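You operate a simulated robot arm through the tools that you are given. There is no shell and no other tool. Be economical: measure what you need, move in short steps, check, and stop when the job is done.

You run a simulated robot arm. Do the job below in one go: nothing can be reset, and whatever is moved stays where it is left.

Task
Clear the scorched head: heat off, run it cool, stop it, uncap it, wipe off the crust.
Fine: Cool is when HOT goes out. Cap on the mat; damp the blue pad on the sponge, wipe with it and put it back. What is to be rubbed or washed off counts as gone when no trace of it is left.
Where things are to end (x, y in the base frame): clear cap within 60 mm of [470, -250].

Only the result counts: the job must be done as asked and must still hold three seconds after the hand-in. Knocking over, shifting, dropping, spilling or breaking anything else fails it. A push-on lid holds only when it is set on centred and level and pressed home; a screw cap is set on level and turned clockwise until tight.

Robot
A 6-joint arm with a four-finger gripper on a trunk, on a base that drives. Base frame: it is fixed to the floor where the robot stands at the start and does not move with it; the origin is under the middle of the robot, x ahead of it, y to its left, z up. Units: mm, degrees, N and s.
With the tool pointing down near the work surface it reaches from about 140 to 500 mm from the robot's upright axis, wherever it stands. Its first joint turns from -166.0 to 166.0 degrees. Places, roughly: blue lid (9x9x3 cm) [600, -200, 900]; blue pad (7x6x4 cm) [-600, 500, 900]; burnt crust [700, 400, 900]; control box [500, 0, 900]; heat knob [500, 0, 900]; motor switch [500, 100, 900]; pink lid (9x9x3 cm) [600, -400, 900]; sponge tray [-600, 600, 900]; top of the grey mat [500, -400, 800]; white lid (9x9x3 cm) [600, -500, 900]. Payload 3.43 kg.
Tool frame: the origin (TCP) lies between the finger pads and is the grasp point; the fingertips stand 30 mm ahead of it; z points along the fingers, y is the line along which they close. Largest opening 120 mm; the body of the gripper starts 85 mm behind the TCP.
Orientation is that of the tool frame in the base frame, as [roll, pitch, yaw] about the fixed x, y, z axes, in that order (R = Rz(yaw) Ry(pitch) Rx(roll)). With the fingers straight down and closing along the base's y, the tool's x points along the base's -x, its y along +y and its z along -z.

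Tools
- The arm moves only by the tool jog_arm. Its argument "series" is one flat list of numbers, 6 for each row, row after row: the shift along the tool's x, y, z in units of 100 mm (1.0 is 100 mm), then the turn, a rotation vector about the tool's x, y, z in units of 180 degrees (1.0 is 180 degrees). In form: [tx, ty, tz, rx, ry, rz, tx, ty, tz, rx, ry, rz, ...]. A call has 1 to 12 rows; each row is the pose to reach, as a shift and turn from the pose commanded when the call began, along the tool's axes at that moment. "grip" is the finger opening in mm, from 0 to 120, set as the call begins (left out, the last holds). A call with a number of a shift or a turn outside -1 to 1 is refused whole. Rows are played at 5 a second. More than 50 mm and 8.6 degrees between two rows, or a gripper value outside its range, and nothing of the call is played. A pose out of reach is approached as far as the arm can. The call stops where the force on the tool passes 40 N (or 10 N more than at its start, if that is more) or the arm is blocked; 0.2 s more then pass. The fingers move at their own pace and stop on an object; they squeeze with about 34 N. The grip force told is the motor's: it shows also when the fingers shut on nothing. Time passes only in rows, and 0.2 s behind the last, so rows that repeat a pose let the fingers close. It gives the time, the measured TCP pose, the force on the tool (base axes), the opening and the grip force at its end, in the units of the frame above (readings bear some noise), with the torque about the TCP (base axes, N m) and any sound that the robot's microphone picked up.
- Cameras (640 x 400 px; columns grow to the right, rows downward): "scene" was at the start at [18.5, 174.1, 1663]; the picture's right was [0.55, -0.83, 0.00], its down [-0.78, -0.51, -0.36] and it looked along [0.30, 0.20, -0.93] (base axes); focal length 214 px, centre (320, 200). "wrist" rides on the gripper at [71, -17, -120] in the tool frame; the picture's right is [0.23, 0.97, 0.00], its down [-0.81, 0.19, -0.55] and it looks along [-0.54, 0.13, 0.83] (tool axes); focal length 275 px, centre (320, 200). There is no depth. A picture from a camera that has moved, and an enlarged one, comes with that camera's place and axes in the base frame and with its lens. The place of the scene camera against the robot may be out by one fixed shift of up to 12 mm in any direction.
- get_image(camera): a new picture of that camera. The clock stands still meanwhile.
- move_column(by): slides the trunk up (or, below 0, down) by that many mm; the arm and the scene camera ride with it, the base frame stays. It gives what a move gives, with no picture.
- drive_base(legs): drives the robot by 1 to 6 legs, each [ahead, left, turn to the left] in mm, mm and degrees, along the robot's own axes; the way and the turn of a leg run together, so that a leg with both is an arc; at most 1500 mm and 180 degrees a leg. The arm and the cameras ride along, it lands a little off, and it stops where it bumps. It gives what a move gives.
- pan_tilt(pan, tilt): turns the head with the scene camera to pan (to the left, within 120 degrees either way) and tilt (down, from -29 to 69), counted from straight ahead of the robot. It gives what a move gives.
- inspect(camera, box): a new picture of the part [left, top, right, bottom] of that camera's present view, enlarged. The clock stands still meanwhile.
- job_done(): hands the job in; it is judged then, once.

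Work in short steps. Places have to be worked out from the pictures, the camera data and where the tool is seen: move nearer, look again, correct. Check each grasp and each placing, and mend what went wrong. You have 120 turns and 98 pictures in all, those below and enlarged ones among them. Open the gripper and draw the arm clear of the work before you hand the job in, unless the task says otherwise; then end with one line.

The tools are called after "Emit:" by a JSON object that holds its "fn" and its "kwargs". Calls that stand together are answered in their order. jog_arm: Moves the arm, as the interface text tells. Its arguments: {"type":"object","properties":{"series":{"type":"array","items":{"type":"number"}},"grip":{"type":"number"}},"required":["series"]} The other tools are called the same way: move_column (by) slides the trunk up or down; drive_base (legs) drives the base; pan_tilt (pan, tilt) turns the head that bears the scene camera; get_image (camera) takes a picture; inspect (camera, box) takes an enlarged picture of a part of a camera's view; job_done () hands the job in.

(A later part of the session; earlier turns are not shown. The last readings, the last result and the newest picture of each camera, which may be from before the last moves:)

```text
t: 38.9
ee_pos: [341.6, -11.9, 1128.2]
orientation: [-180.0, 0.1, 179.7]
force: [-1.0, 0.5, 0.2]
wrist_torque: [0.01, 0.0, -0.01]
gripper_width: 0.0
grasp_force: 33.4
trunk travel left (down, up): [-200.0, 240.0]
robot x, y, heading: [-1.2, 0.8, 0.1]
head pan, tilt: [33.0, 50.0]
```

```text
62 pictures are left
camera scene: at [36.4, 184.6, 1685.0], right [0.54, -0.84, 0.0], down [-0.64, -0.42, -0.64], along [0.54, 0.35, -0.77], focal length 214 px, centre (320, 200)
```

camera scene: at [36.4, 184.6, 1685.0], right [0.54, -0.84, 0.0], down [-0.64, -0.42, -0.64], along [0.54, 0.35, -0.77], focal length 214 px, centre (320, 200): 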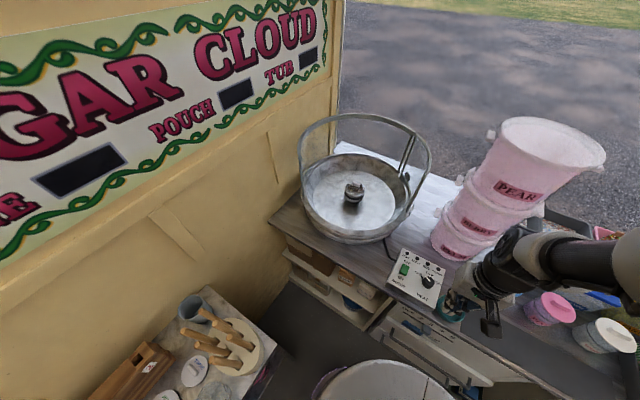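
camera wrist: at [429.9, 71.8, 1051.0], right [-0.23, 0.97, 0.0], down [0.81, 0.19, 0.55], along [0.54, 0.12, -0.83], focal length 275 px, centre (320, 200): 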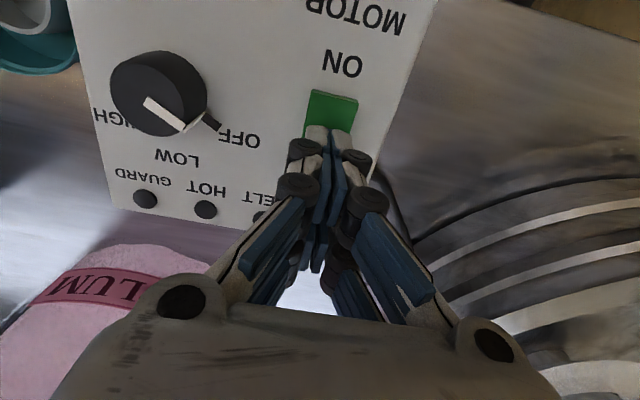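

I inspect the bowl and head.

Emit:
{"fn": "inspect", "kwargs": {"camera": "scene", "box": [285, 105, 445, 255]}}

```text
2.67 times, centred on (365, 180) of scene
camera zoom: at [36.4, 184.6, 1685.0], right [0.54, -0.84, 0.0], down [-0.64, -0.42, -0.64], along [0.54, 0.35, -0.77], focal length 572 px, centre (200, 253)
```

zoom: 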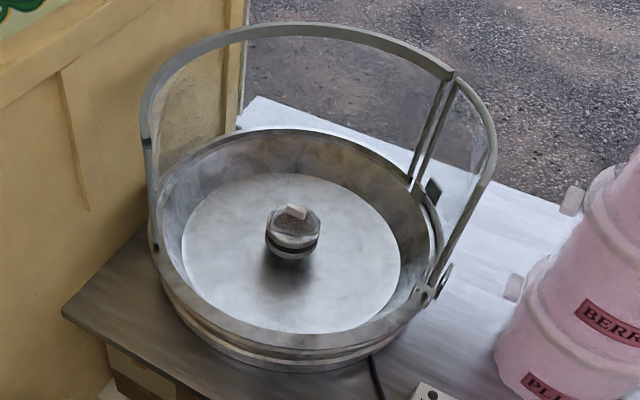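

The head cap seems near (694, 414). I need to drive nearer, so I look at how the base stands relative to the table.

Emit:
{"fn": "pan_tilt", "kwargs": {"pan": 0, "tilt": 69}}

Emit:
{"fn": "get_image", "kwargs": {"camera": "scene"}}

Emit:
{"fn": "pan_tilt", "kwargs": {"pan": 70, "tilt": 69}}

Emit:
{"fn": "get_image", "kwargs": {"camera": "scene"}}

```text
t: 39.8
ee_pos: [341.7, -12.8, 1127.8]
orientation: [180.0, 0.1, 179.7]
force: [-0.1, 0.3, 0.6]
wrist_torque: [0.0, -0.01, 0.02]
gripper_width: 0.0
grasp_force: 34.2
trunk travel left (down, up): [-200.0, 240.0]
robot x, y, heading: [-1.3, 2.9, -0.0]
head pan, tilt: [0.0, 68.8]
```

```text
60 pictures are left
camera scene: at [27.6, 142.9, 1663.0], right [0.0, -1.0, 0.0], down [-0.93, 0.0, -0.36], along [0.36, 0.0, -0.93], focal length 214 px, centre (320, 200)
```

scene: 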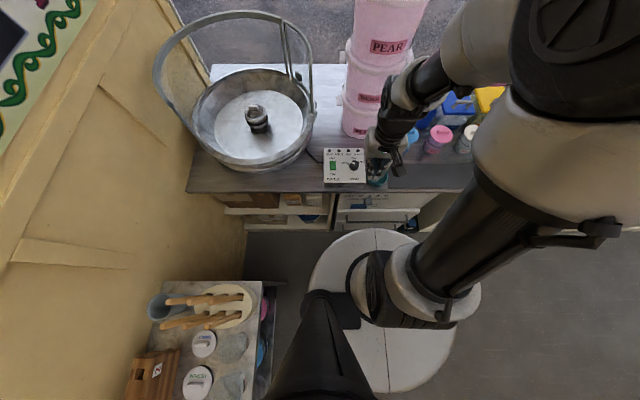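

```text
t: 41.2
ee_pos: [342.0, -11.9, 1129.5]
orientation: [-180.0, 0.1, 179.7]
force: [-0.1, 0.0, 0.2]
wrist_torque: [-0.04, 0.0, 0.02]
gripper_width: 0.2
grasp_force: 33.4
trunk travel left (down, up): [-200.0, 240.0]
robot x, y, heading: [0.5, -1.7, -0.0]
head pan, tilt: [70.0, 68.8]
```

```text
59 pictures are left
camera scene: at [-9.0, 195.4, 1663.0], right [0.94, -0.34, 0.0], down [-0.32, -0.88, -0.36], along [0.12, 0.34, -0.93], focal length 214 px, centre (320, 200)
```

scene: 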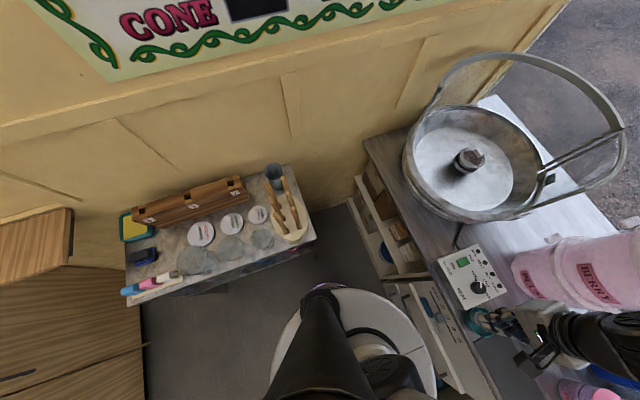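

The base looks about 200–240 mm in radius; table 1's edge is x≈385, table 2's corner about (8, 351), head at about (691, 412). I drive diagonally toward (120, 130) in careful legs.

Emit:
{"fn": "drive_base", "kwargs": {"legs": [[60, 65, 0], [60, 65, 0]]}}

Emit:
{"fn": "pan_tilt", "kwargs": {"pan": 40, "tilt": 69}}

Emit:
{"fn": "get_image", "kwargs": {"camera": "scene"}}

```text
t: 43.0
ee_pos: [461.6, 117.1, 1127.5]
orientation: [-180.0, 0.1, 179.7]
force: [1.1, 1.0, -0.9]
wrist_torque: [-0.05, 0.06, 0.03]
gripper_width: 0.0
grasp_force: 33.2
trunk travel left (down, up): [-200.0, 240.0]
robot x, y, heading: [118.6, 126.6, -0.1]
head pan, tilt: [70.0, 68.8]
```

```text
t: 44.0
ee_pos: [461.2, 117.0, 1128.0]
orientation: [180.0, 0.1, 179.6]
force: [-0.1, -0.2, 0.2]
wrist_torque: [0.0, -0.02, 0.03]
gripper_width: 0.0
grasp_force: 33.7
trunk travel left (down, up): [-200.0, 240.0]
robot x, y, heading: [119.8, 126.9, 0.1]
head pan, tilt: [40.0, 68.8]
```

```text
58 pictures are left
camera scene: at [135.3, 307.6, 1663.0], right [0.64, -0.77, 0.0], down [-0.71, -0.6, -0.36], along [0.28, 0.23, -0.93], focal length 214 px, centre (320, 200)
```

scene: 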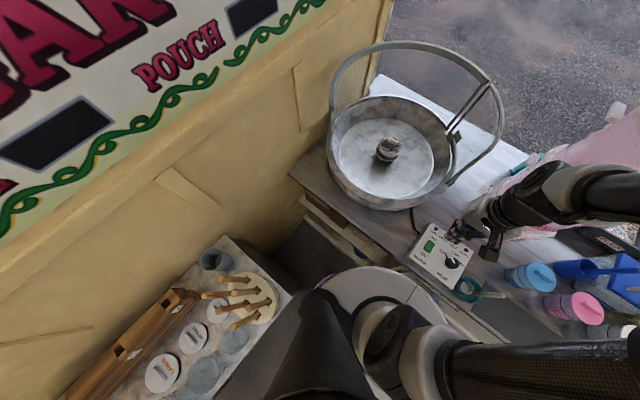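

No bump. Now I test the arm's reach toward the head, staying high (TCP ~1120).

Emit:
{"fn": "jog_arm", "kwargs": {"series": [-0.27, 0.33, 0, 0, 0, 0, -0.54, 0.66, 0, 0, 0, 0, -0.8, 1.0, 0, 0, 0, 0]}}

Emit:
{"fn": "jog_arm", "kwargs": {"series": [-0.27, 0.33, 0, 0, 0, 0, -0.54, 0.66, 0, 0, 0, 0, -0.8, 1.0, 0, 0, 0, 0], "grip": 80}}

Emit:
{"fn": "jog_arm", "kwargs": {"series": [-0.2, 0.31, 0, 0, 0, 0, -0.4, 0.6, 0, 0, 0, 0, -0.7, 0.9, 0, 0, 0, 0]}}

Emit:
{"fn": "get_image", "kwargs": {"camera": "wrist"}}

Emit:
{"fn": "get_image", "kwargs": {"camera": "scene"}}

```text
t: 44.8
ee_pos: [544.9, 217.5, 1127.6]
orientation: [-180.0, 0.1, 179.7]
force: [-0.5, 0.5, 0.1]
wrist_torque: [-0.04, 0.05, 0.01]
gripper_width: 0.0
grasp_force: 32.8
trunk travel left (down, up): [-200.0, 240.0]
robot x, y, heading: [122.2, 128.4, -0.2]
head pan, tilt: [40.0, 68.8]
```

```text
t: 45.6
ee_pos: [622.3, 316.9, 1127.9]
orientation: [-180.0, 0.1, 179.7]
force: [0.5, 1.0, -0.7]
wrist_torque: [-0.04, 0.02, 0.01]
gripper_width: 58.0
grasp_force: 0.0
trunk travel left (down, up): [-200.0, 240.0]
robot x, y, heading: [116.6, 128.3, -0.4]
head pan, tilt: [40.0, 68.8]
```

```text
t: 46.4
ee_pos: [694.9, 408.0, 1129.8]
orientation: [-180.0, 0.0, 179.6]
force: [0.2, 0.0, 0.5]
wrist_torque: [-0.03, 0.06, 0.0]
gripper_width: 80.1
grasp_force: 0.1
trunk travel left (down, up): [-200.0, 240.0]
robot x, y, heading: [123.8, 126.7, -0.2]
head pan, tilt: [40.0, 68.8]
```

```text
57 pictures are left
camera wrist: at [622.9, 392.8, 1249.0], right [-0.23, 0.97, 0.0], down [0.81, 0.19, 0.55], along [0.54, 0.12, -0.83], focal length 275 px, centre (320, 200)
```

wrist: 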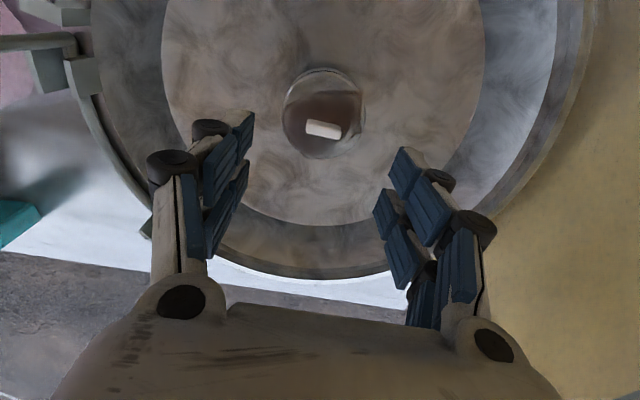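

```text
56 pictures are left
camera scene: at [137.2, 309.1, 1662.8], right [0.64, -0.77, 0.0], down [-0.72, -0.6, -0.36], along [0.28, 0.23, -0.93], focal length 214 px, centre (320, 200)
```

scene: 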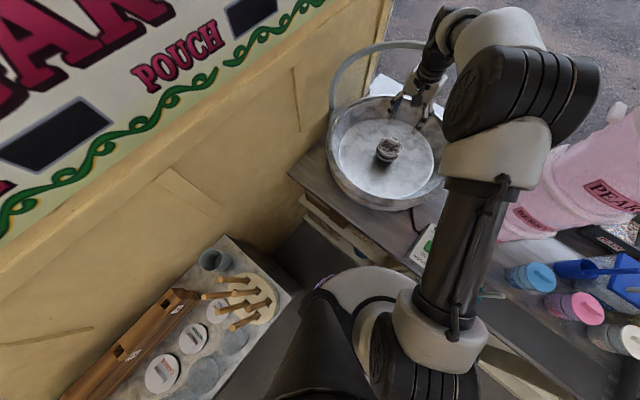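

The arm reaches. I look closer at the cap.

Emit:
{"fn": "inspect", "kwargs": {"camera": "wrist", "box": [250, 40, 400, 180]}}

Emit:
{"fn": "inspect", "kwargs": {"camera": "scene", "box": [350, 110, 430, 190]}}

```text
2.86 times, centred on (325, 110) of wrist
camera zoom: at [622.9, 392.8, 1249.0], right [-0.23, 0.97, 0.0], down [0.81, 0.19, 0.55], along [0.54, 0.12, -0.83], focal length 786 px, centre (306, 457)
```

zoom: 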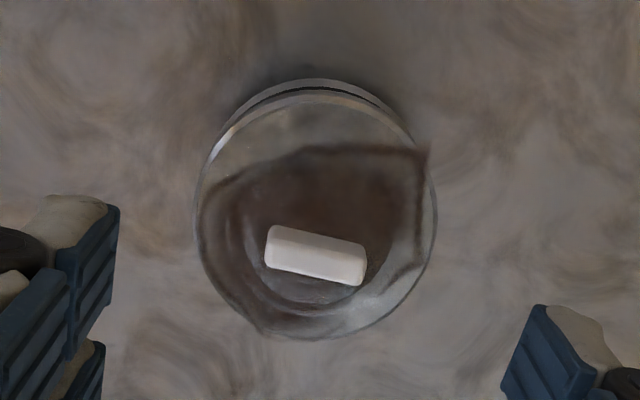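

```text
5.00 times, centred on (390, 150) of scene
camera zoom: at [137.2, 309.1, 1662.8], right [0.64, -0.77, 0.0], down [-0.72, -0.6, -0.36], along [0.28, 0.23, -0.93], focal length 1072 px, centre (-30, 450)
```

zoom: 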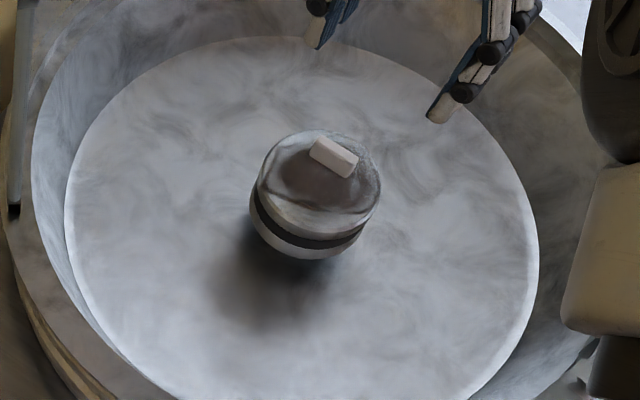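

The cap is clear, ~90 mm wide, with a bar handle along y at about (720, 418, 960). I turn the hand 90° so the fingers close along x, moving above it.

Emit:
{"fn": "jog_arm", "kwargs": {"series": [-0.05, 0.02, 0, 0, 0, -0.0417, -0.1, 0.04, 0.1, 0, 0, -0.0833, -0.15, 0.06, 0.15, 0, 0, -0.125, -0.2, 0.08, 0.2, 0, 0, -0.1667, -0.25, 0.09, 0.25, 0, 0, -0.2083, -0.25, 0.09, 0.3, 0, 0, -0.25, -0.25, 0.09, 0.35, 0, 0, -0.2917, -0.25, 0.09, 0.4, 0, 0, -0.3333, -0.25, 0.09, 0.45, 0, 0, -0.375, -0.25, 0.09, 0.5, 0, 0, -0.4167, -0.25, 0.09, 0.55, 0, 0, -0.4583, -0.25, 0.09, 0.6, 0, 0, -0.5], "grip": 60}}

Emit:
{"fn": "get_image", "kwargs": {"camera": "wrist"}}

```text
t: 49.0
ee_pos: [718.6, 415.5, 1067.5]
orientation: [-179.9, 0.1, -90.2]
force: [-0.1, 0.2, -0.1]
wrist_torque: [-0.01, 0.0, -0.01]
gripper_width: 60.2
grasp_force: 0.0
trunk travel left (down, up): [-200.0, 240.0]
robot x, y, heading: [118.8, 128.7, -0.2]
head pan, tilt: [40.0, 68.8]
```

```text
53 pictures are left
camera wrist: at [734.4, 343.8, 1188.0], right [-0.97, -0.23, 0.0], down [-0.19, 0.81, 0.55], along [-0.12, 0.54, -0.83], focal length 275 px, centre (320, 200)
```

wrist: 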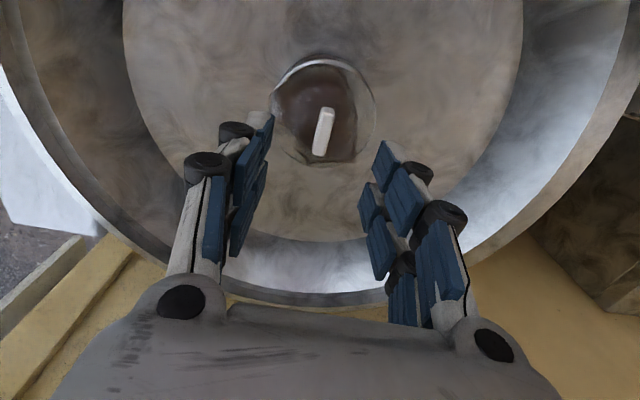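

The handle triangulates to about (717, 417, 978), aligned with y. I lower to TCP ~1000.

Emit:
{"fn": "jog_arm", "kwargs": {"series": [-0.01, 0.01, 0.3, 0, 0, 0, -0.01, 0.01, 0.55, 0, 0, 0, -0.01, 0.01, 0.66, 0, 0, 0], "grip": 45}}

Emit:
{"fn": "get_image", "kwargs": {"camera": "wrist"}}

Emit:
{"fn": "inspect", "kwargs": {"camera": "scene", "box": [350, 90, 450, 190]}}

```text
t: 49.8
ee_pos: [718.8, 415.3, 1003.1]
orientation: [180.0, 0.0, -90.3]
force: [0.0, 0.3, 0.0]
wrist_torque: [0.0, 0.0, 0.01]
gripper_width: 45.2
grasp_force: 0.1
trunk travel left (down, up): [-200.0, 240.0]
robot x, y, heading: [117.4, 131.0, -0.0]
head pan, tilt: [40.0, 68.8]
```

```text
52 pictures are left
camera wrist: at [733.9, 344.2, 1123.1], right [-0.97, -0.23, 0.0], down [-0.19, 0.81, 0.55], along [-0.12, 0.54, -0.83], focal length 275 px, centre (320, 200)
```

wrist: 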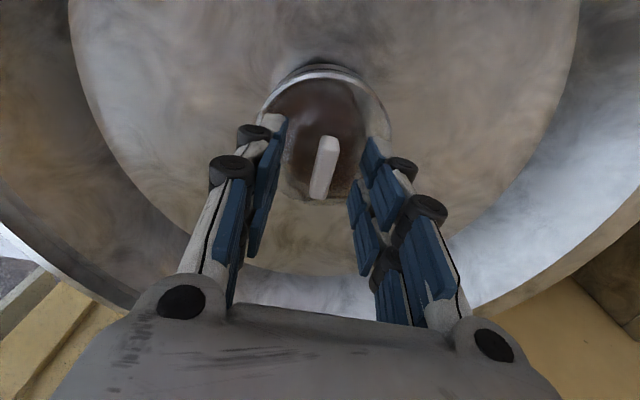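

```text
4.00 times, centred on (400, 140) of scene
camera zoom: at [135.6, 307.6, 1663.0], right [0.64, -0.77, 0.0], down [-0.72, -0.6, -0.36], along [0.28, 0.23, -0.93], focal length 858 px, centre (0, 440)
```

zoom: 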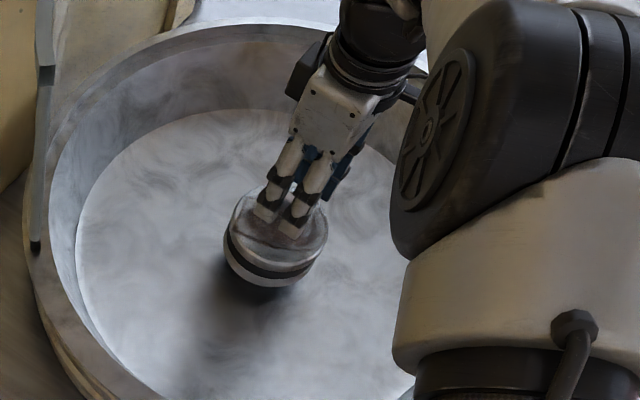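

Handle top is about 970; tips at 973. I lower 10 mm more and close.

Emit:
{"fn": "jog_arm", "kwargs": {"series": [-0.03, 0.02, 0.05, 0, 0, 0, -0.03, 0.02, 0.1, 0, 0, 0]}}

Emit:
{"fn": "jog_arm", "kwargs": {"series": [0, 0, 0, 0, 0, 0, 0, 0, 0, 0, 0, 0, 0, 0, 0, 0, 0, 0, 0, 0, 0, 0, 0, 0], "grip": 0}}

Emit:
{"fn": "get_image", "kwargs": {"camera": "wrist"}}

```text
t: 50.4
ee_pos: [715.3, 417.9, 992.4]
orientation: [-179.9, 0.1, -90.4]
force: [-0.3, 0.0, -0.5]
wrist_torque: [-0.01, -0.03, 0.01]
gripper_width: 44.9
grasp_force: 0.0
trunk travel left (down, up): [-200.0, 240.0]
robot x, y, heading: [121.9, 128.5, -0.1]
head pan, tilt: [40.0, 68.8]
```

```text
t: 51.4
ee_pos: [716.5, 418.8, 993.1]
orientation: [-179.7, 0.1, -90.3]
force: [1.4, 0.6, 16.3]
wrist_torque: [-0.15, 0.07, 0.0]
gripper_width: 10.4
grasp_force: 34.1
trunk travel left (down, up): [-200.0, 240.0]
robot x, y, heading: [120.5, 132.0, -0.4]
head pan, tilt: [40.0, 68.8]
```

```text
50 pictures are left
camera wrist: at [731.3, 347.8, 1114.3], right [-0.97, -0.23, -0.01], down [-0.19, 0.81, 0.55], along [-0.12, 0.54, -0.83], focal length 275 px, centre (320, 200)
```

wrist: 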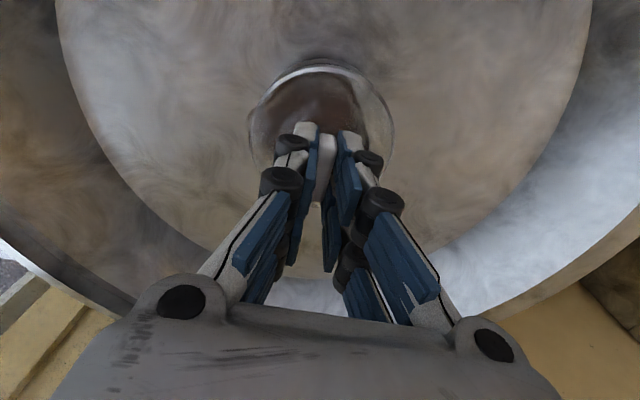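

Handle is held (10 mm). I lift straight up.

Emit:
{"fn": "jog_arm", "kwargs": {"series": [0, 0, -0.1, 0, 0, 0, 0, 0, -0.2, 0, 0, 0, 0, 0, -0.35, 0, 0, 0, 0, 0, -0.55, 0, 0, 0, 0, 0, -0.8, 0, 0, 0]}}

Emit:
{"fn": "get_image", "kwargs": {"camera": "wrist"}}

Emit:
{"fn": "inspect", "kwargs": {"camera": "scene", "box": [350, 90, 450, 190]}}

```text
t: 52.6
ee_pos: [713.6, 416.9, 1072.5]
orientation: [-179.9, -0.1, -90.3]
force: [0.1, -0.5, -0.7]
wrist_torque: [0.04, 0.0, -0.05]
gripper_width: 0.0
grasp_force: 32.7
trunk travel left (down, up): [-200.0, 240.0]
robot x, y, heading: [121.3, 128.5, 0.0]
head pan, tilt: [40.0, 68.8]
```

```text
49 pictures are left
camera wrist: at [730.5, 346.3, 1193.2], right [-0.97, -0.23, 0.0], down [-0.19, 0.81, 0.55], along [-0.12, 0.54, -0.83], focal length 275 px, centre (320, 200)
```

wrist: 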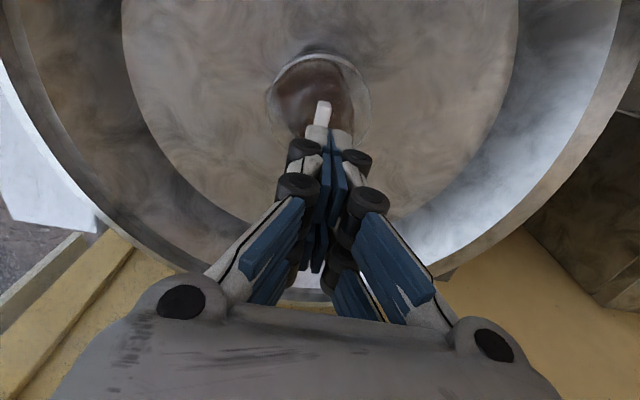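

```text
4.00 times, centred on (400, 140) of scene
camera zoom: at [134.8, 307.1, 1663.1], right [0.64, -0.77, 0.0], down [-0.72, -0.6, -0.36], along [0.28, 0.23, -0.93], focal length 858 px, centre (0, 440)
```

zoom: 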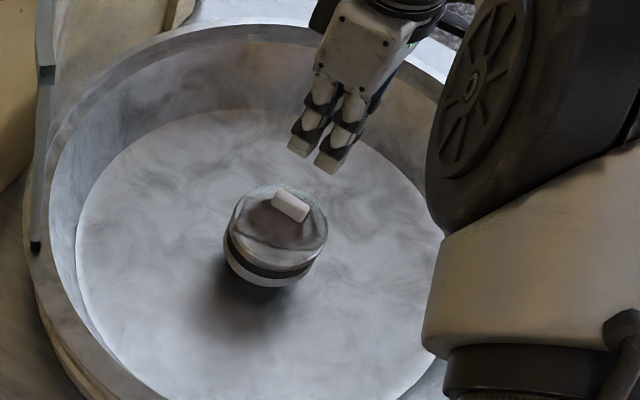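

The fingers slipped off the handle and the cap is still on. I go back down slightly deeper and regrip, then pull slowly.

Emit:
{"fn": "jog_arm", "kwargs": {"series": [-0.02, 0, 0.3, 0, 0, 0, -0.02, 0, 0.6, 0, 0, 0, -0.02, -0.02, 0.78, 0, 0, 0, -0.02, -0.02, 0.81, 0, 0, 0, -0.02, -0.02, 0.83, 0, 0, 0], "grip": 40}}

Emit:
{"fn": "jog_arm", "kwargs": {"series": [0, 0, 0, 0, 0, 0, 0, 0, 0, 0, 0, 0, 0, 0, 0, 0, 0, 0, 0, 0, 0, 0, 0, 0], "grip": 0}}

Emit:
{"fn": "jog_arm", "kwargs": {"series": [0, 0, -0.01, 0, 0, 0, 0, 0, -0.02, 0, 0, 0, 0, 0, -0.03, 0, 0, 0]}}

Emit:
{"fn": "get_image", "kwargs": {"camera": "wrist"}}

```text
t: 53.8
ee_pos: [716.9, 418.9, 989.3]
orientation: [-179.8, 0.0, -90.3]
force: [-0.4, 0.2, 1.3]
wrist_torque: [-0.02, -0.02, 0.02]
gripper_width: 40.7
grasp_force: 0.6
trunk travel left (down, up): [-200.0, 240.0]
robot x, y, heading: [116.9, 126.5, 0.0]
head pan, tilt: [40.0, 68.8]
```

```text
t: 54.8
ee_pos: [716.6, 419.9, 993.7]
orientation: [-179.4, 0.2, -90.3]
force: [-0.5, 1.7, 35.6]
wrist_torque: [-0.07, 0.22, -0.11]
gripper_width: 10.4
grasp_force: 34.8
trunk travel left (down, up): [-200.0, 240.0]
robot x, y, heading: [119.0, 128.0, -0.3]
head pan, tilt: [40.0, 68.8]
```

```text
t: 55.6
ee_pos: [717.6, 421.3, 993.4]
orientation: [-179.8, 0.1, -90.4]
force: [2.4, 0.9, 22.7]
wrist_torque: [0.79, -0.01, -0.08]
gripper_width: 10.3
grasp_force: 33.7
trunk travel left (down, up): [-200.0, 240.0]
robot x, y, heading: [119.6, 124.7, -0.1]
head pan, tilt: [40.0, 68.8]
```

```text
47 pictures are left
camera wrist: at [732.5, 348.6, 1114.2], right [-0.97, -0.22, -0.01], down [-0.19, 0.81, 0.55], along [-0.12, 0.54, -0.83], focal length 275 px, centre (320, 200)
```

wrist: 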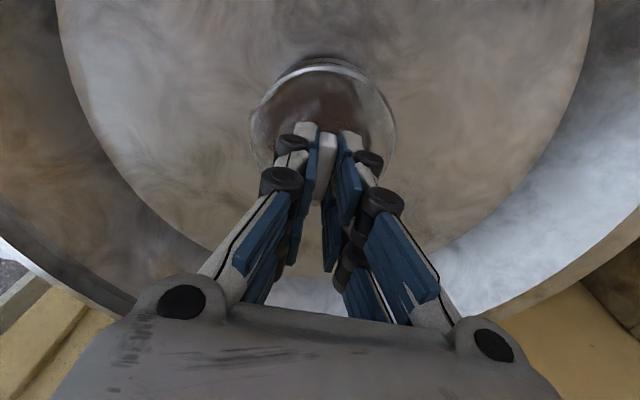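

Now gripped deep with the tips on the cap. I pull up slowly.

Emit:
{"fn": "jog_arm", "kwargs": {"series": [0, 0, -0.02, 0, 0, 0, 0, 0, -0.04, 0, 0, 0, 0, 0, -0.06, 0, 0, 0, 0, 0, -0.08, 0, 0, 0]}}

Emit:
{"fn": "jog_arm", "kwargs": {"series": [0, 0, -0.02, 0, 0, 0, 0, 0, -0.04, 0, 0, 0]}}

```text
t: 56.6
ee_pos: [717.8, 417.9, 1000.9]
orientation: [179.9, -0.1, -90.3]
force: [-0.2, 0.3, -1.0]
wrist_torque: [-0.02, -0.01, 0.0]
gripper_width: 10.2
grasp_force: 33.6
trunk travel left (down, up): [-200.0, 240.0]
robot x, y, heading: [117.4, 125.8, -0.2]
head pan, tilt: [40.0, 68.8]
```

```text
t: 57.2
ee_pos: [717.3, 418.8, 1004.8]
orientation: [-179.8, 0.0, -90.4]
force: [-0.5, 0.6, -0.7]
wrist_torque: [0.01, -0.01, -0.01]
gripper_width: 10.4
grasp_force: 33.8
trunk travel left (down, up): [-200.0, 240.0]
robot x, y, heading: [121.7, 126.9, 0.0]
head pan, tilt: [40.0, 68.8]
```

Still holding 10 mm while rising with about 1 N load. I lift 40 mm more and look.

Emit:
{"fn": "jog_arm", "kwargs": {"series": [0, 0, -0.04, 0, 0, 0, 0, 0, -0.1, 0, 0, 0, 0, 0, -0.2, 0, 0, 0, 0, 0, -0.35, 0, 0, 0]}}

Emit:
{"fn": "get_image", "kwargs": {"camera": "wrist"}}

Emit:
{"fn": "inspect", "kwargs": {"camera": "scene", "box": [350, 90, 450, 190]}}

```text
t: 58.2
ee_pos: [716.9, 420.9, 1039.7]
orientation: [-179.8, 0.0, -90.3]
force: [-0.4, 0.5, -0.7]
wrist_torque: [0.0, -0.02, 0.03]
gripper_width: 10.7
grasp_force: 33.8
trunk travel left (down, up): [-200.0, 240.0]
robot x, y, heading: [122.3, 128.8, -0.2]
head pan, tilt: [40.0, 68.8]
```

```text
46 pictures are left
camera wrist: at [732.9, 349.1, 1160.1], right [-0.97, -0.23, 0.0], down [-0.19, 0.81, 0.55], along [-0.12, 0.54, -0.83], focal length 275 px, centre (320, 200)
```

wrist: 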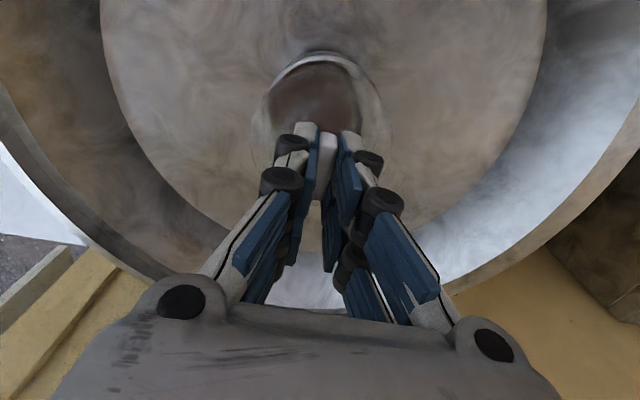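

```text
4.00 times, centred on (400, 140) of scene
camera zoom: at [135.1, 307.4, 1663.0], right [0.64, -0.77, 0.0], down [-0.72, -0.6, -0.36], along [0.28, 0.23, -0.93], focal length 858 px, centre (0, 440)
```

zoom: 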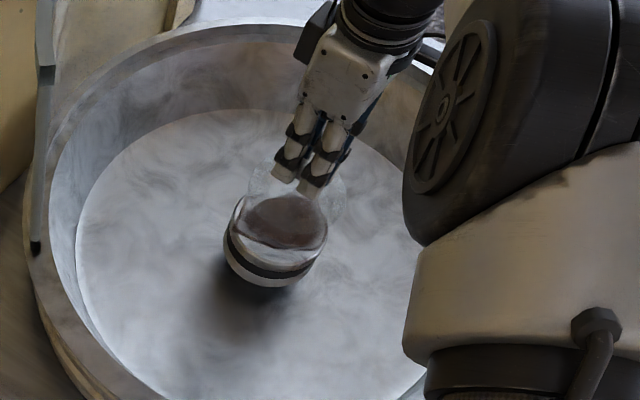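

The cap is off and held. I raise it and retract toward the robot along the same way.

Emit:
{"fn": "jog_arm", "kwargs": {"series": [0, 0, -0.3, 0, 0, 0, 0, 0, -0.6, 0, 0, 0, 0, 0, -0.9, 0, 0, 0, 0.33, 0.28, -0.9, 0, 0, 0, 0.66, 0.56, -0.9, 0, 0, 0, 1.0, 0.85, -0.9, 0, 0, 0]}}

Emit:
{"fn": "jog_arm", "kwargs": {"series": [0.33, 0.28, 0, 0, 0, 0, 0.66, 0.56, 0, 0, 0, 0, 1.0, 0.85, 0, 0, 0, 0]}}

Emit:
{"fn": "jog_arm", "kwargs": {"series": [0.33, 0.28, 0, 0, 0, 0, 0.66, 0.56, 0, 0, 0, 0, 1.0, 0.85, 0, 0, 0, 0]}}

Emit:
{"fn": "pan_tilt", "kwargs": {"pan": -35, "tilt": 62}}

Emit:
{"fn": "get_image", "kwargs": {"camera": "scene"}}

```text
t: 59.6
ee_pos: [628.6, 318.7, 1129.5]
orientation: [-179.8, 0.1, -90.3]
force: [-0.4, 0.4, -0.2]
wrist_torque: [0.02, -0.01, 0.0]
gripper_width: 10.4
grasp_force: 34.0
trunk travel left (down, up): [-200.0, 240.0]
robot x, y, heading: [120.5, 127.8, -0.0]
head pan, tilt: [40.0, 68.8]
```

```text
t: 60.4
ee_pos: [545.1, 218.1, 1128.8]
orientation: [-179.8, 0.0, -90.3]
force: [-0.9, -0.6, -1.0]
wrist_torque: [0.01, -0.05, 0.01]
gripper_width: 10.4
grasp_force: 34.3
trunk travel left (down, up): [-200.0, 240.0]
robot x, y, heading: [122.9, 129.1, -0.0]
head pan, tilt: [40.0, 68.8]
```

```text
t: 61.2
ee_pos: [458.9, 119.0, 1128.7]
orientation: [-179.9, 0.1, -90.3]
force: [-1.1, 0.0, 0.5]
wrist_torque: [0.05, -0.01, -0.01]
gripper_width: 10.4
grasp_force: 34.6
trunk travel left (down, up): [-200.0, 240.0]
robot x, y, heading: [121.7, 128.6, -0.3]
head pan, tilt: [40.0, 68.8]
```

```text
t: 62.6
ee_pos: [459.8, 120.7, 1129.6]
orientation: [-179.9, 0.0, -90.3]
force: [-0.1, 0.5, -0.9]
wrist_torque: [0.0, -0.02, 0.0]
gripper_width: 10.6
grasp_force: 34.0
trunk travel left (down, up): [-200.0, 240.0]
robot x, y, heading: [122.1, 130.6, -0.1]
head pan, tilt: [-35.0, 62.0]
```

```text
44 pictures are left
camera scene: at [145.2, 234.7, 1670.1], right [-0.57, -0.82, 0.0], down [-0.72, 0.51, -0.47], along [0.38, -0.27, -0.88], focal length 214 px, centre (320, 200)
```

scene: 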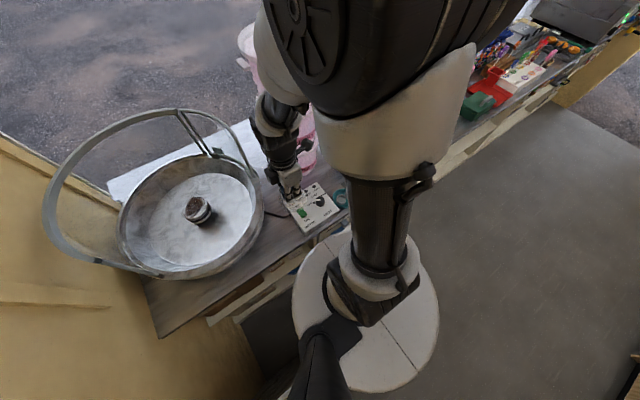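

The arm hides the mat. I drive back and right to about (40, -180) with the cap held high.

Emit:
{"fn": "drive_base", "kwargs": {"legs": [[-80, 0, 0], [0, -310, 0]]}}

Emit:
{"fn": "pan_tilt", "kwargs": {"pan": 0, "tilt": 65}}

Emit:
{"fn": "get_image", "kwargs": {"camera": "scene"}}

Emit:
{"fn": "get_image", "kwargs": {"camera": "wrist"}}

```text
t: 65.4
ee_pos: [379.8, -190.1, 1129.9]
orientation: [180.0, 0.1, -90.6]
force: [0.4, 0.4, -0.1]
wrist_torque: [0.04, 0.0, 0.02]
gripper_width: 10.4
grasp_force: 34.7
trunk travel left (down, up): [-200.0, 240.0]
robot x, y, heading: [38.8, -179.1, -0.6]
head pan, tilt: [-35.0, 62.0]
```

```text
t: 66.4
ee_pos: [380.5, -189.7, 1129.5]
orientation: [-179.9, 0.0, -90.6]
force: [0.0, -1.2, -0.5]
wrist_torque: [0.03, 0.0, 0.0]
gripper_width: 10.6
grasp_force: 33.4
trunk travel left (down, up): [-200.0, 240.0]
robot x, y, heading: [41.2, -181.8, -0.6]
head pan, tilt: [0.0, 65.0]
```

```text
43 pictures are left
camera scene: at [73.7, -37.9, 1666.8], right [-0.01, -1.0, 0.0], down [-0.91, 0.01, -0.42], along [0.42, 0.0, -0.91], focal length 214 px, centre (320, 200)
```

scene: 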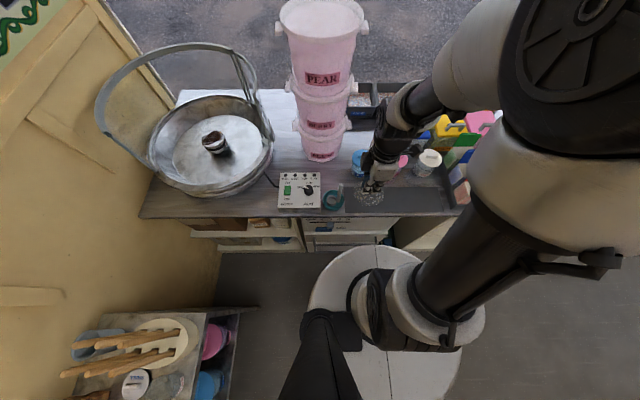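

```text
42 pictures are left
camera wrist: at [395.7, -260.9, 1249.2], right [-0.98, -0.22, 0.0], down [-0.18, 0.81, 0.55], along [-0.12, 0.54, -0.83], focal length 275 px, centre (320, 200)
```

wrist: 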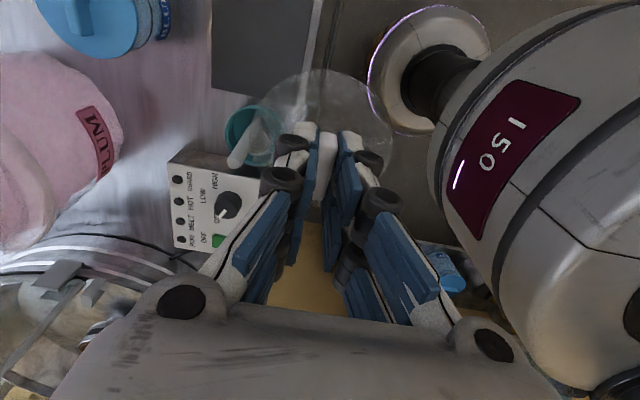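

The mat is the dark sheet spanning about x 383–535 from y≈-130 on. I carry the cap above (468, -250) and look.

Emit:
{"fn": "jog_arm", "kwargs": {"series": [0.2, -0.3, 0, 0, 0, 0, 0.4, -0.6, 0.1, 0, 0, 0, 0.6, -0.88, 0.3, 0, 0, 0, 0.6, -0.88, 0.7, 0, 0, 0, 0.6, -0.88, 1.0, 0, 0, 0]}}

Emit:
{"fn": "jog_arm", "kwargs": {"series": [0, 0, 0.4, 0, 0, 0, 0, 0, 0.8, 0, 0, 0]}}

Emit:
{"fn": "inspect", "kwargs": {"camera": "scene", "box": [320, 130, 480, 230]}}

Emit:
{"fn": "get_image", "kwargs": {"camera": "wrist"}}

```text
t: 67.6
ee_pos: [467.8, -253.2, 1028.1]
orientation: [-179.9, 0.0, -90.7]
force: [0.3, -0.9, -0.9]
wrist_torque: [-0.03, 0.02, 0.02]
gripper_width: 10.2
grasp_force: 34.1
trunk travel left (down, up): [-200.0, 240.0]
robot x, y, heading: [39.5, -182.3, -0.3]
head pan, tilt: [0.0, 65.0]
```

```text
t: 68.2
ee_pos: [468.8, -251.3, 949.1]
orientation: [-180.0, -0.1, -90.6]
force: [-0.1, -0.8, -0.5]
wrist_torque: [-0.04, -0.01, -0.02]
gripper_width: 10.7
grasp_force: 33.7
trunk travel left (down, up): [-200.0, 240.0]
robot x, y, heading: [43.3, -175.4, -0.4]
head pan, tilt: [0.0, 65.0]
```

```text
4.00 times, centred on (400, 180) of scene
camera zoom: at [74.1, -37.9, 1666.8], right [-0.01, -1.0, 0.0], down [-0.91, 0.01, -0.42], along [0.42, 0.0, -0.91], focal length 858 px, centre (0, 280)
```

zoom: 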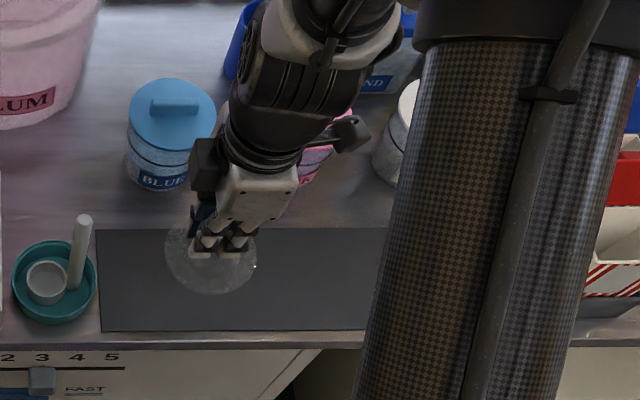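

```text
40 pictures are left
camera wrist: at [484.1, -322.3, 1068.8], right [-0.98, -0.22, 0.0], down [-0.18, 0.81, 0.55], along [-0.12, 0.54, -0.83], focal length 275 px, centre (320, 200)
```

wrist: 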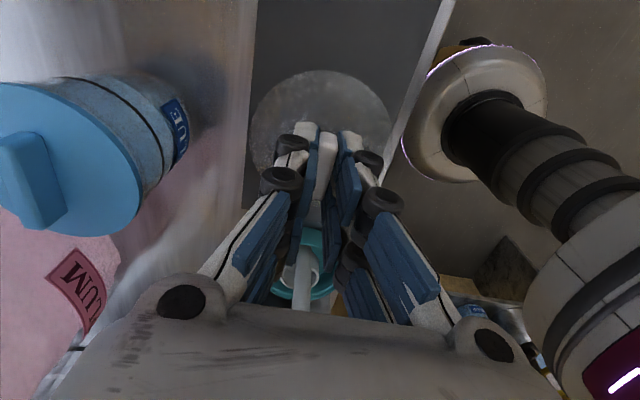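

Placement over the mat looks right. I lower in slow steps until contact.

Emit:
{"fn": "jog_arm", "kwargs": {"series": [0, 0, 0.2, 0, 0, 0, 0, 0, 0.4, 0, 0, 0, 0, 0, 0.5, 0, 0, 0, 0, 0, 0.56, 0, 0, 0, 0, 0, 0.62, 0, 0, 0, 0, 0, 0.68, 0, 0, 0, 0, 0, 0.74, 0, 0, 0]}}

Emit:
{"fn": "inspect", "kwargs": {"camera": "scene", "box": [330, 160, 430, 220]}}

```text
t: 69.2
ee_pos: [469.7, -251.1, 900.2]
orientation: [-179.7, 0.0, -90.6]
force: [-7.3, 2.3, 28.2]
wrist_torque: [0.18, 0.38, -0.03]
gripper_width: 10.5
grasp_force: 33.9
trunk travel left (down, up): [-200.0, 240.0]
robot x, y, heading: [40.4, -179.1, -0.4]
head pan, tilt: [0.0, 65.0]
stopped in row 4: the force on the tool passed its limit at 49 N (the readings are from after the stop); the commanded pose is now the measured one
```

```text
6.40 times, centred on (380, 190) of scene
camera zoom: at [71.4, -37.3, 1667.2], right [-0.01, -1.0, 0.0], down [-0.91, 0.01, -0.42], along [0.42, 0.0, -0.91], focal length 1373 px, centre (-64, 264)
```

zoom: 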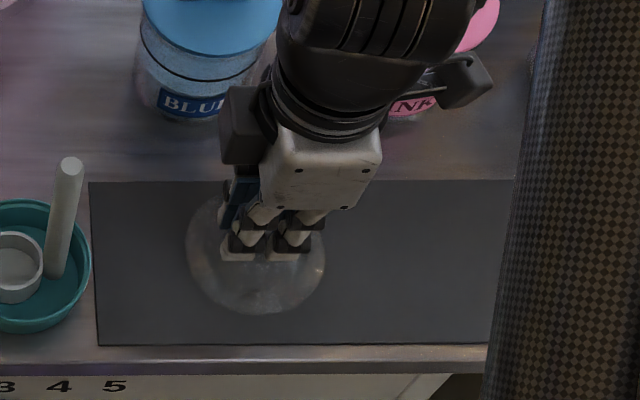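

Contact: the cap rests on the mat. I ease up slightly, open, and lift off.

Emit:
{"fn": "jog_arm", "kwargs": {"series": [0, 0, -0.01, 0, 0, 0, 0, 0, -0.01, 0, 0, 0, 0, 0, -0.01, 0, 0, 0, 0, 0, -0.01, 0, 0, 0], "grip": 45}}

Emit:
{"fn": "jog_arm", "kwargs": {"series": [0, 0, -0.3, 0, 0, 0, 0, 0, -0.6, 0, 0, 0, 0, 0, -1, 0, 0, 0]}}

Emit:
{"fn": "get_image", "kwargs": {"camera": "wrist"}}

```text
t: 70.2
ee_pos: [471.5, -252.0, 899.3]
orientation: [-179.6, -0.1, -90.6]
force: [2.0, 0.3, 3.3]
wrist_torque: [0.03, 0.04, -0.05]
gripper_width: 46.8
grasp_force: 0.0
trunk travel left (down, up): [-200.0, 240.0]
robot x, y, heading: [42.9, -179.3, -0.2]
head pan, tilt: [0.0, 65.0]
```

```text
t: 71.0
ee_pos: [467.6, -249.5, 999.9]
orientation: [-179.7, 0.1, -90.5]
force: [-0.2, 0.3, 0.4]
wrist_torque: [0.03, -0.01, -0.01]
gripper_width: 45.0
grasp_force: 0.1
trunk travel left (down, up): [-200.0, 240.0]
robot x, y, heading: [41.4, -183.3, -0.5]
head pan, tilt: [0.0, 65.0]
```

```text
38 pictures are left
camera wrist: at [483.2, -320.6, 1119.6], right [-0.98, -0.22, -0.01], down [-0.19, 0.81, 0.55], along [-0.12, 0.54, -0.83], focal length 275 px, centre (320, 200)
```

wrist: 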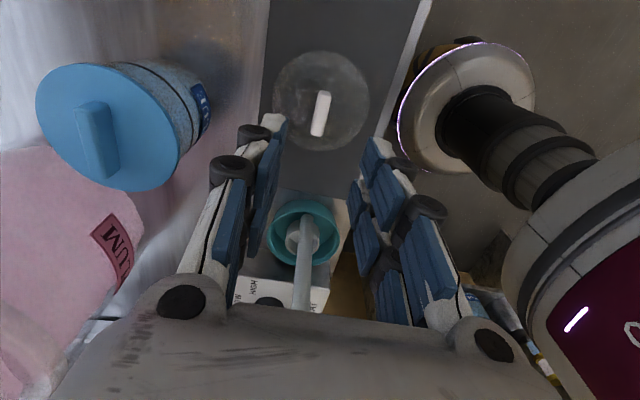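

The cap lies at about (469, -256) on the mat. Next the pad: I retract the arm and drive back, then turn to face table 2.

Emit:
{"fn": "jog_arm", "kwargs": {"series": [-0.2, 0.3, -0.3, 0, 0, 0, -0.4, 0.6, -0.6, 0, 0, 0, -0.6, 0.95, -0.9, 0, 0, 0]}}

Emit:
{"fn": "drive_base", "kwargs": {"legs": [[-300, 0, 0]]}}

Emit:
{"fn": "pan_tilt", "kwargs": {"pan": 115, "tilt": 45}}

Emit:
{"fn": "get_image", "kwargs": {"camera": "scene"}}

```text
refused: row 3 steps farther than a row can; nothing moved
```

```text
t: 73.0
ee_pos: [173.4, -246.3, 999.4]
orientation: [-179.5, 0.1, -90.4]
force: [-0.5, 0.3, -0.3]
wrist_torque: [0.01, -0.04, 0.0]
gripper_width: 45.2
grasp_force: 0.0
trunk travel left (down, up): [-200.0, 240.0]
robot x, y, heading: [-255.0, -179.9, 0.0]
head pan, tilt: [0.0, 65.0]
```

```text
t: 75.0
ee_pos: [173.9, -246.7, 997.7]
orientation: [-179.6, -0.1, -90.4]
force: [0.2, 0.1, 0.8]
wrist_torque: [-0.02, 0.0, 0.01]
gripper_width: 45.1
grasp_force: 0.1
trunk travel left (down, up): [-200.0, 240.0]
robot x, y, heading: [-251.0, -180.1, -0.2]
head pan, tilt: [115.0, 45.0]
```

```text
37 pictures are left
camera scene: at [-317.4, 37.8, 1691.9], right [0.91, 0.42, 0.0], down [0.3, -0.64, -0.71], along [-0.3, 0.64, -0.71], focal length 214 px, centre (320, 200)
```

scene: 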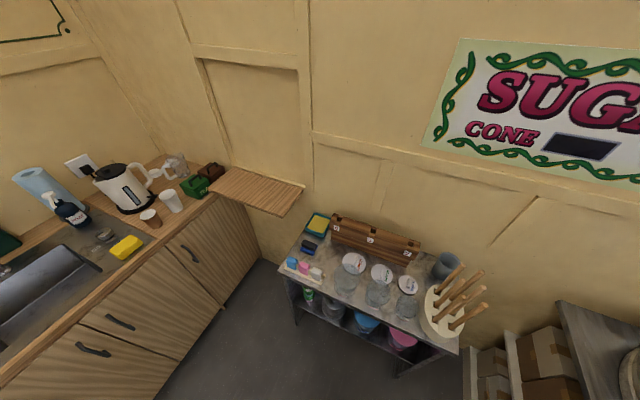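

The drive back went fine. I inspect the pad and sponge tray.

Emit:
{"fn": "inspect", "kwargs": {"camera": "scene", "box": [270, 195, 370, 285]}}

```text
4.44 times, centred on (320, 240) of scene
camera zoom: at [-317.4, 37.8, 1691.9], right [0.91, 0.42, 0.0], down [0.3, -0.64, -0.71], along [-0.3, 0.64, -0.71], focal length 953 px, centre (320, 22)
```

zoom: 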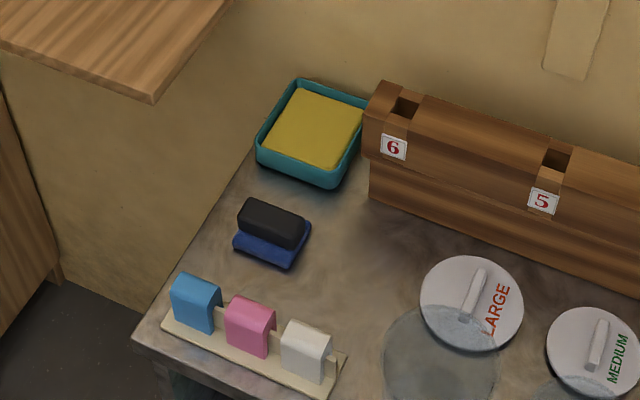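

Pad at about (-581, 487) has a black handle along x; sponge at about (-604, 631). I retract the arm, turn left 90°, and drive up to table 2.

Emit:
{"fn": "jog_arm", "kwargs": {"series": [0, 0.33, -0.3, 0, 0, 0, -0.1, 0.66, -0.6, 0, 0, 0, -0.2, 1.0, -0.9, 0, 0, 0]}}

Emit:
{"fn": "drive_base", "kwargs": {"legs": [[0, 0, 90], [0, 270, 0], [230, 0, 0]]}}

Emit:
{"fn": "pan_tilt", "kwargs": {"pan": 0, "tilt": 60}}

Emit:
{"fn": "get_image", "kwargs": {"camera": "scene"}}

Emit:
{"fn": "get_image", "kwargs": {"camera": "wrist"}}

```text
t: 75.8
ee_pos: [71.8, -226.1, 1090.5]
orientation: [-179.5, 0.1, -90.3]
force: [-0.1, 0.3, 0.3]
wrist_torque: [-0.04, -0.06, 0.03]
gripper_width: 44.9
grasp_force: 0.0
trunk travel left (down, up): [-200.0, 240.0]
robot x, y, heading: [-254.6, -180.2, -0.3]
head pan, tilt: [115.0, 45.0]
```

```text
t: 82.8
ee_pos: [-468.0, 380.7, 1090.0]
orientation: [-179.6, 0.0, -1.3]
force: [0.3, 0.8, -0.5]
wrist_torque: [-0.01, 0.02, 0.0]
gripper_width: 44.8
grasp_force: 0.0
trunk travel left (down, up): [-200.0, 240.0]
robot x, y, heading: [-519.6, 51.7, 89.0]
head pan, tilt: [115.0, 45.0]
```

```text
t: 84.7
ee_pos: [-468.3, 380.8, 1089.9]
orientation: [-179.6, 0.0, -1.3]
force: [0.1, 0.3, -0.4]
wrist_torque: [0.04, -0.03, -0.02]
gripper_width: 44.8
grasp_force: 0.0
trunk travel left (down, up): [-200.0, 240.0]
robot x, y, heading: [-521.1, 54.5, 88.8]
head pan, tilt: [0.0, 60.0]
```

```text
35 pictures are left
camera scene: at [-667.4, 104.5, 1672.4], right [1.0, -0.02, 0.0], down [-0.02, -0.87, -0.5], along [0.01, 0.5, -0.87], focal length 214 px, centre (320, 200)
```

scene: 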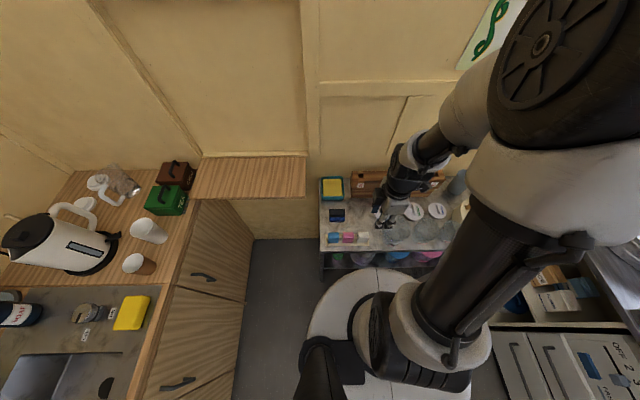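

```text
34 pictures are left
camera wrist: at [-396.6, 395.0, 1209.7], right [0.21, -0.98, -0.01], down [-0.82, -0.18, 0.55], along [-0.54, -0.11, -0.83], focal length 275 px, centre (320, 200)
```

wrist: 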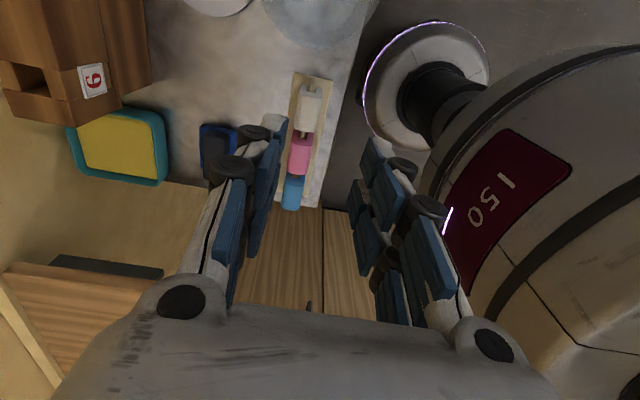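

I move over the pad at about (-581, 487).

Emit:
{"fn": "jog_arm", "kwargs": {"series": [-0.3, -0.3, 0, 0, 0, 0, -0.6, -0.6, 0, 0, 0, 0, -0.9, -0.9, 0.1, 0, 0, 0, -1.0, -1.0, 0.45, 0, 0, 0], "grip": 60}}

Emit:
{"fn": "jog_arm", "kwargs": {"series": [-0.1, -0.05, 0.3, 0, 0, 0, -0.1, -0.05, 0.5, 0, 0, 0]}}

Emit:
{"fn": "get_image", "kwargs": {"camera": "wrist"}}

```text
t: 85.7
ee_pos: [-564.9, 482.3, 1045.4]
orientation: [-179.7, 0.1, -1.3]
force: [-0.6, 0.7, -0.4]
wrist_torque: [-0.01, -0.03, 0.04]
gripper_width: 60.1
grasp_force: 0.0
trunk travel left (down, up): [-200.0, 240.0]
robot x, y, heading: [-521.1, 51.6, 88.7]
head pan, tilt: [0.0, 60.0]
```

```text
t: 86.3
ee_pos: [-574.5, 487.6, 996.6]
orientation: [-179.5, -0.1, -1.4]
force: [0.7, -1.1, -0.2]
wrist_torque: [0.02, 0.01, 0.01]
gripper_width: 60.2
grasp_force: 0.0
trunk travel left (down, up): [-200.0, 240.0]
robot x, y, heading: [-521.6, 50.1, 88.7]
head pan, tilt: [0.0, 60.0]
```

```text
33 pictures are left
camera wrist: at [-503.0, 502.1, 1116.0], right [0.21, -0.98, -0.01], down [-0.82, -0.18, 0.55], along [-0.54, -0.11, -0.83], focal length 275 px, centre (320, 200)
```

wrist: 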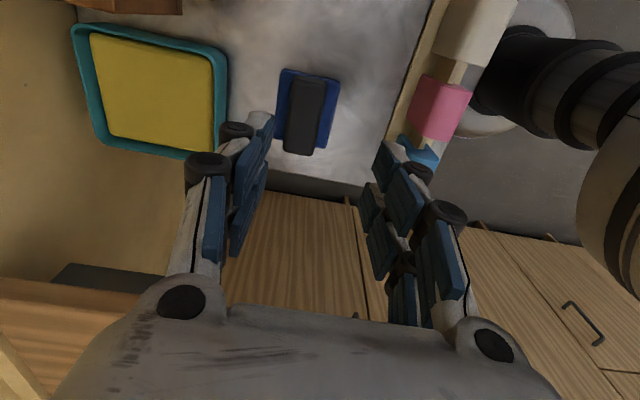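

Handle centre is about (-575, 503), turned ~6°. I align and lower to just above, then check.

Emit:
{"fn": "jog_arm", "kwargs": {"series": [0.0, -0.15, 0.2, 0, 0, -0.04, 0.0, -0.15, 0.5, 0, 0, -0.04, 0, -0.15, 0.75, 0, 0, -0.04]}}

Emit:
{"fn": "get_image", "kwargs": {"camera": "wrist"}}

```text
t: 87.1
ee_pos: [-574.5, 502.8, 920.7]
orientation: [-179.6, -0.2, 5.9]
force: [-1.0, -0.3, 0.2]
wrist_torque: [-0.01, 0.01, 0.0]
gripper_width: 60.0
grasp_force: 0.0
trunk travel left (down, up): [-200.0, 240.0]
robot x, y, heading: [-521.2, 50.9, 89.0]
head pan, tilt: [0.0, 60.0]
```

```text
32 pictures are left
camera wrist: at [-505.7, 527.5, 1041.2], right [0.33, -0.94, -0.01], down [-0.79, -0.28, 0.55], along [-0.52, -0.18, -0.83], focal length 275 px, centre (320, 200)
```

wrist: 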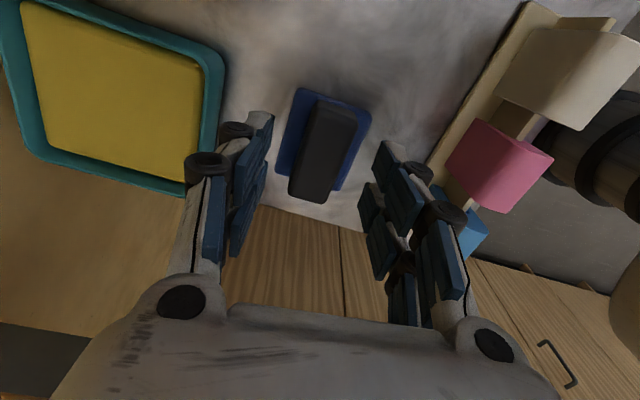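

Aligned. I lower to TCP ~892 with force watch.

Emit:
{"fn": "jog_arm", "kwargs": {"series": [-0.02, -0.0, 0.15, 0, 0, 0, -0.02, 0, 0.2, 0, 0, 0, -0.02, 0, 0.25, 0, 0, 0, -0.02, 0, 0.28, 0, 0, 0]}}

Emit:
{"fn": "get_image", "kwargs": {"camera": "wrist"}}

```text
t: 88.1
ee_pos: [-577.3, 503.3, 892.5]
orientation: [-179.7, -0.2, 5.9]
force: [-0.3, -0.8, -0.2]
wrist_torque: [0.0, -0.02, -0.03]
gripper_width: 59.8
grasp_force: 0.0
trunk travel left (down, up): [-200.0, 240.0]
robot x, y, heading: [-520.2, 55.3, 88.9]
head pan, tilt: [0.0, 60.0]
```

```text
31 pictures are left
camera wrist: at [-508.8, 527.4, 1012.5], right [0.33, -0.94, -0.01], down [-0.79, -0.28, 0.55], along [-0.52, -0.18, -0.84], focal length 275 px, centre (320, 200)
```

wrist: 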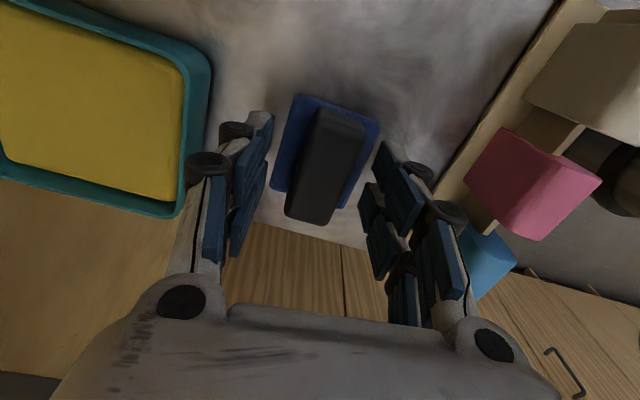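

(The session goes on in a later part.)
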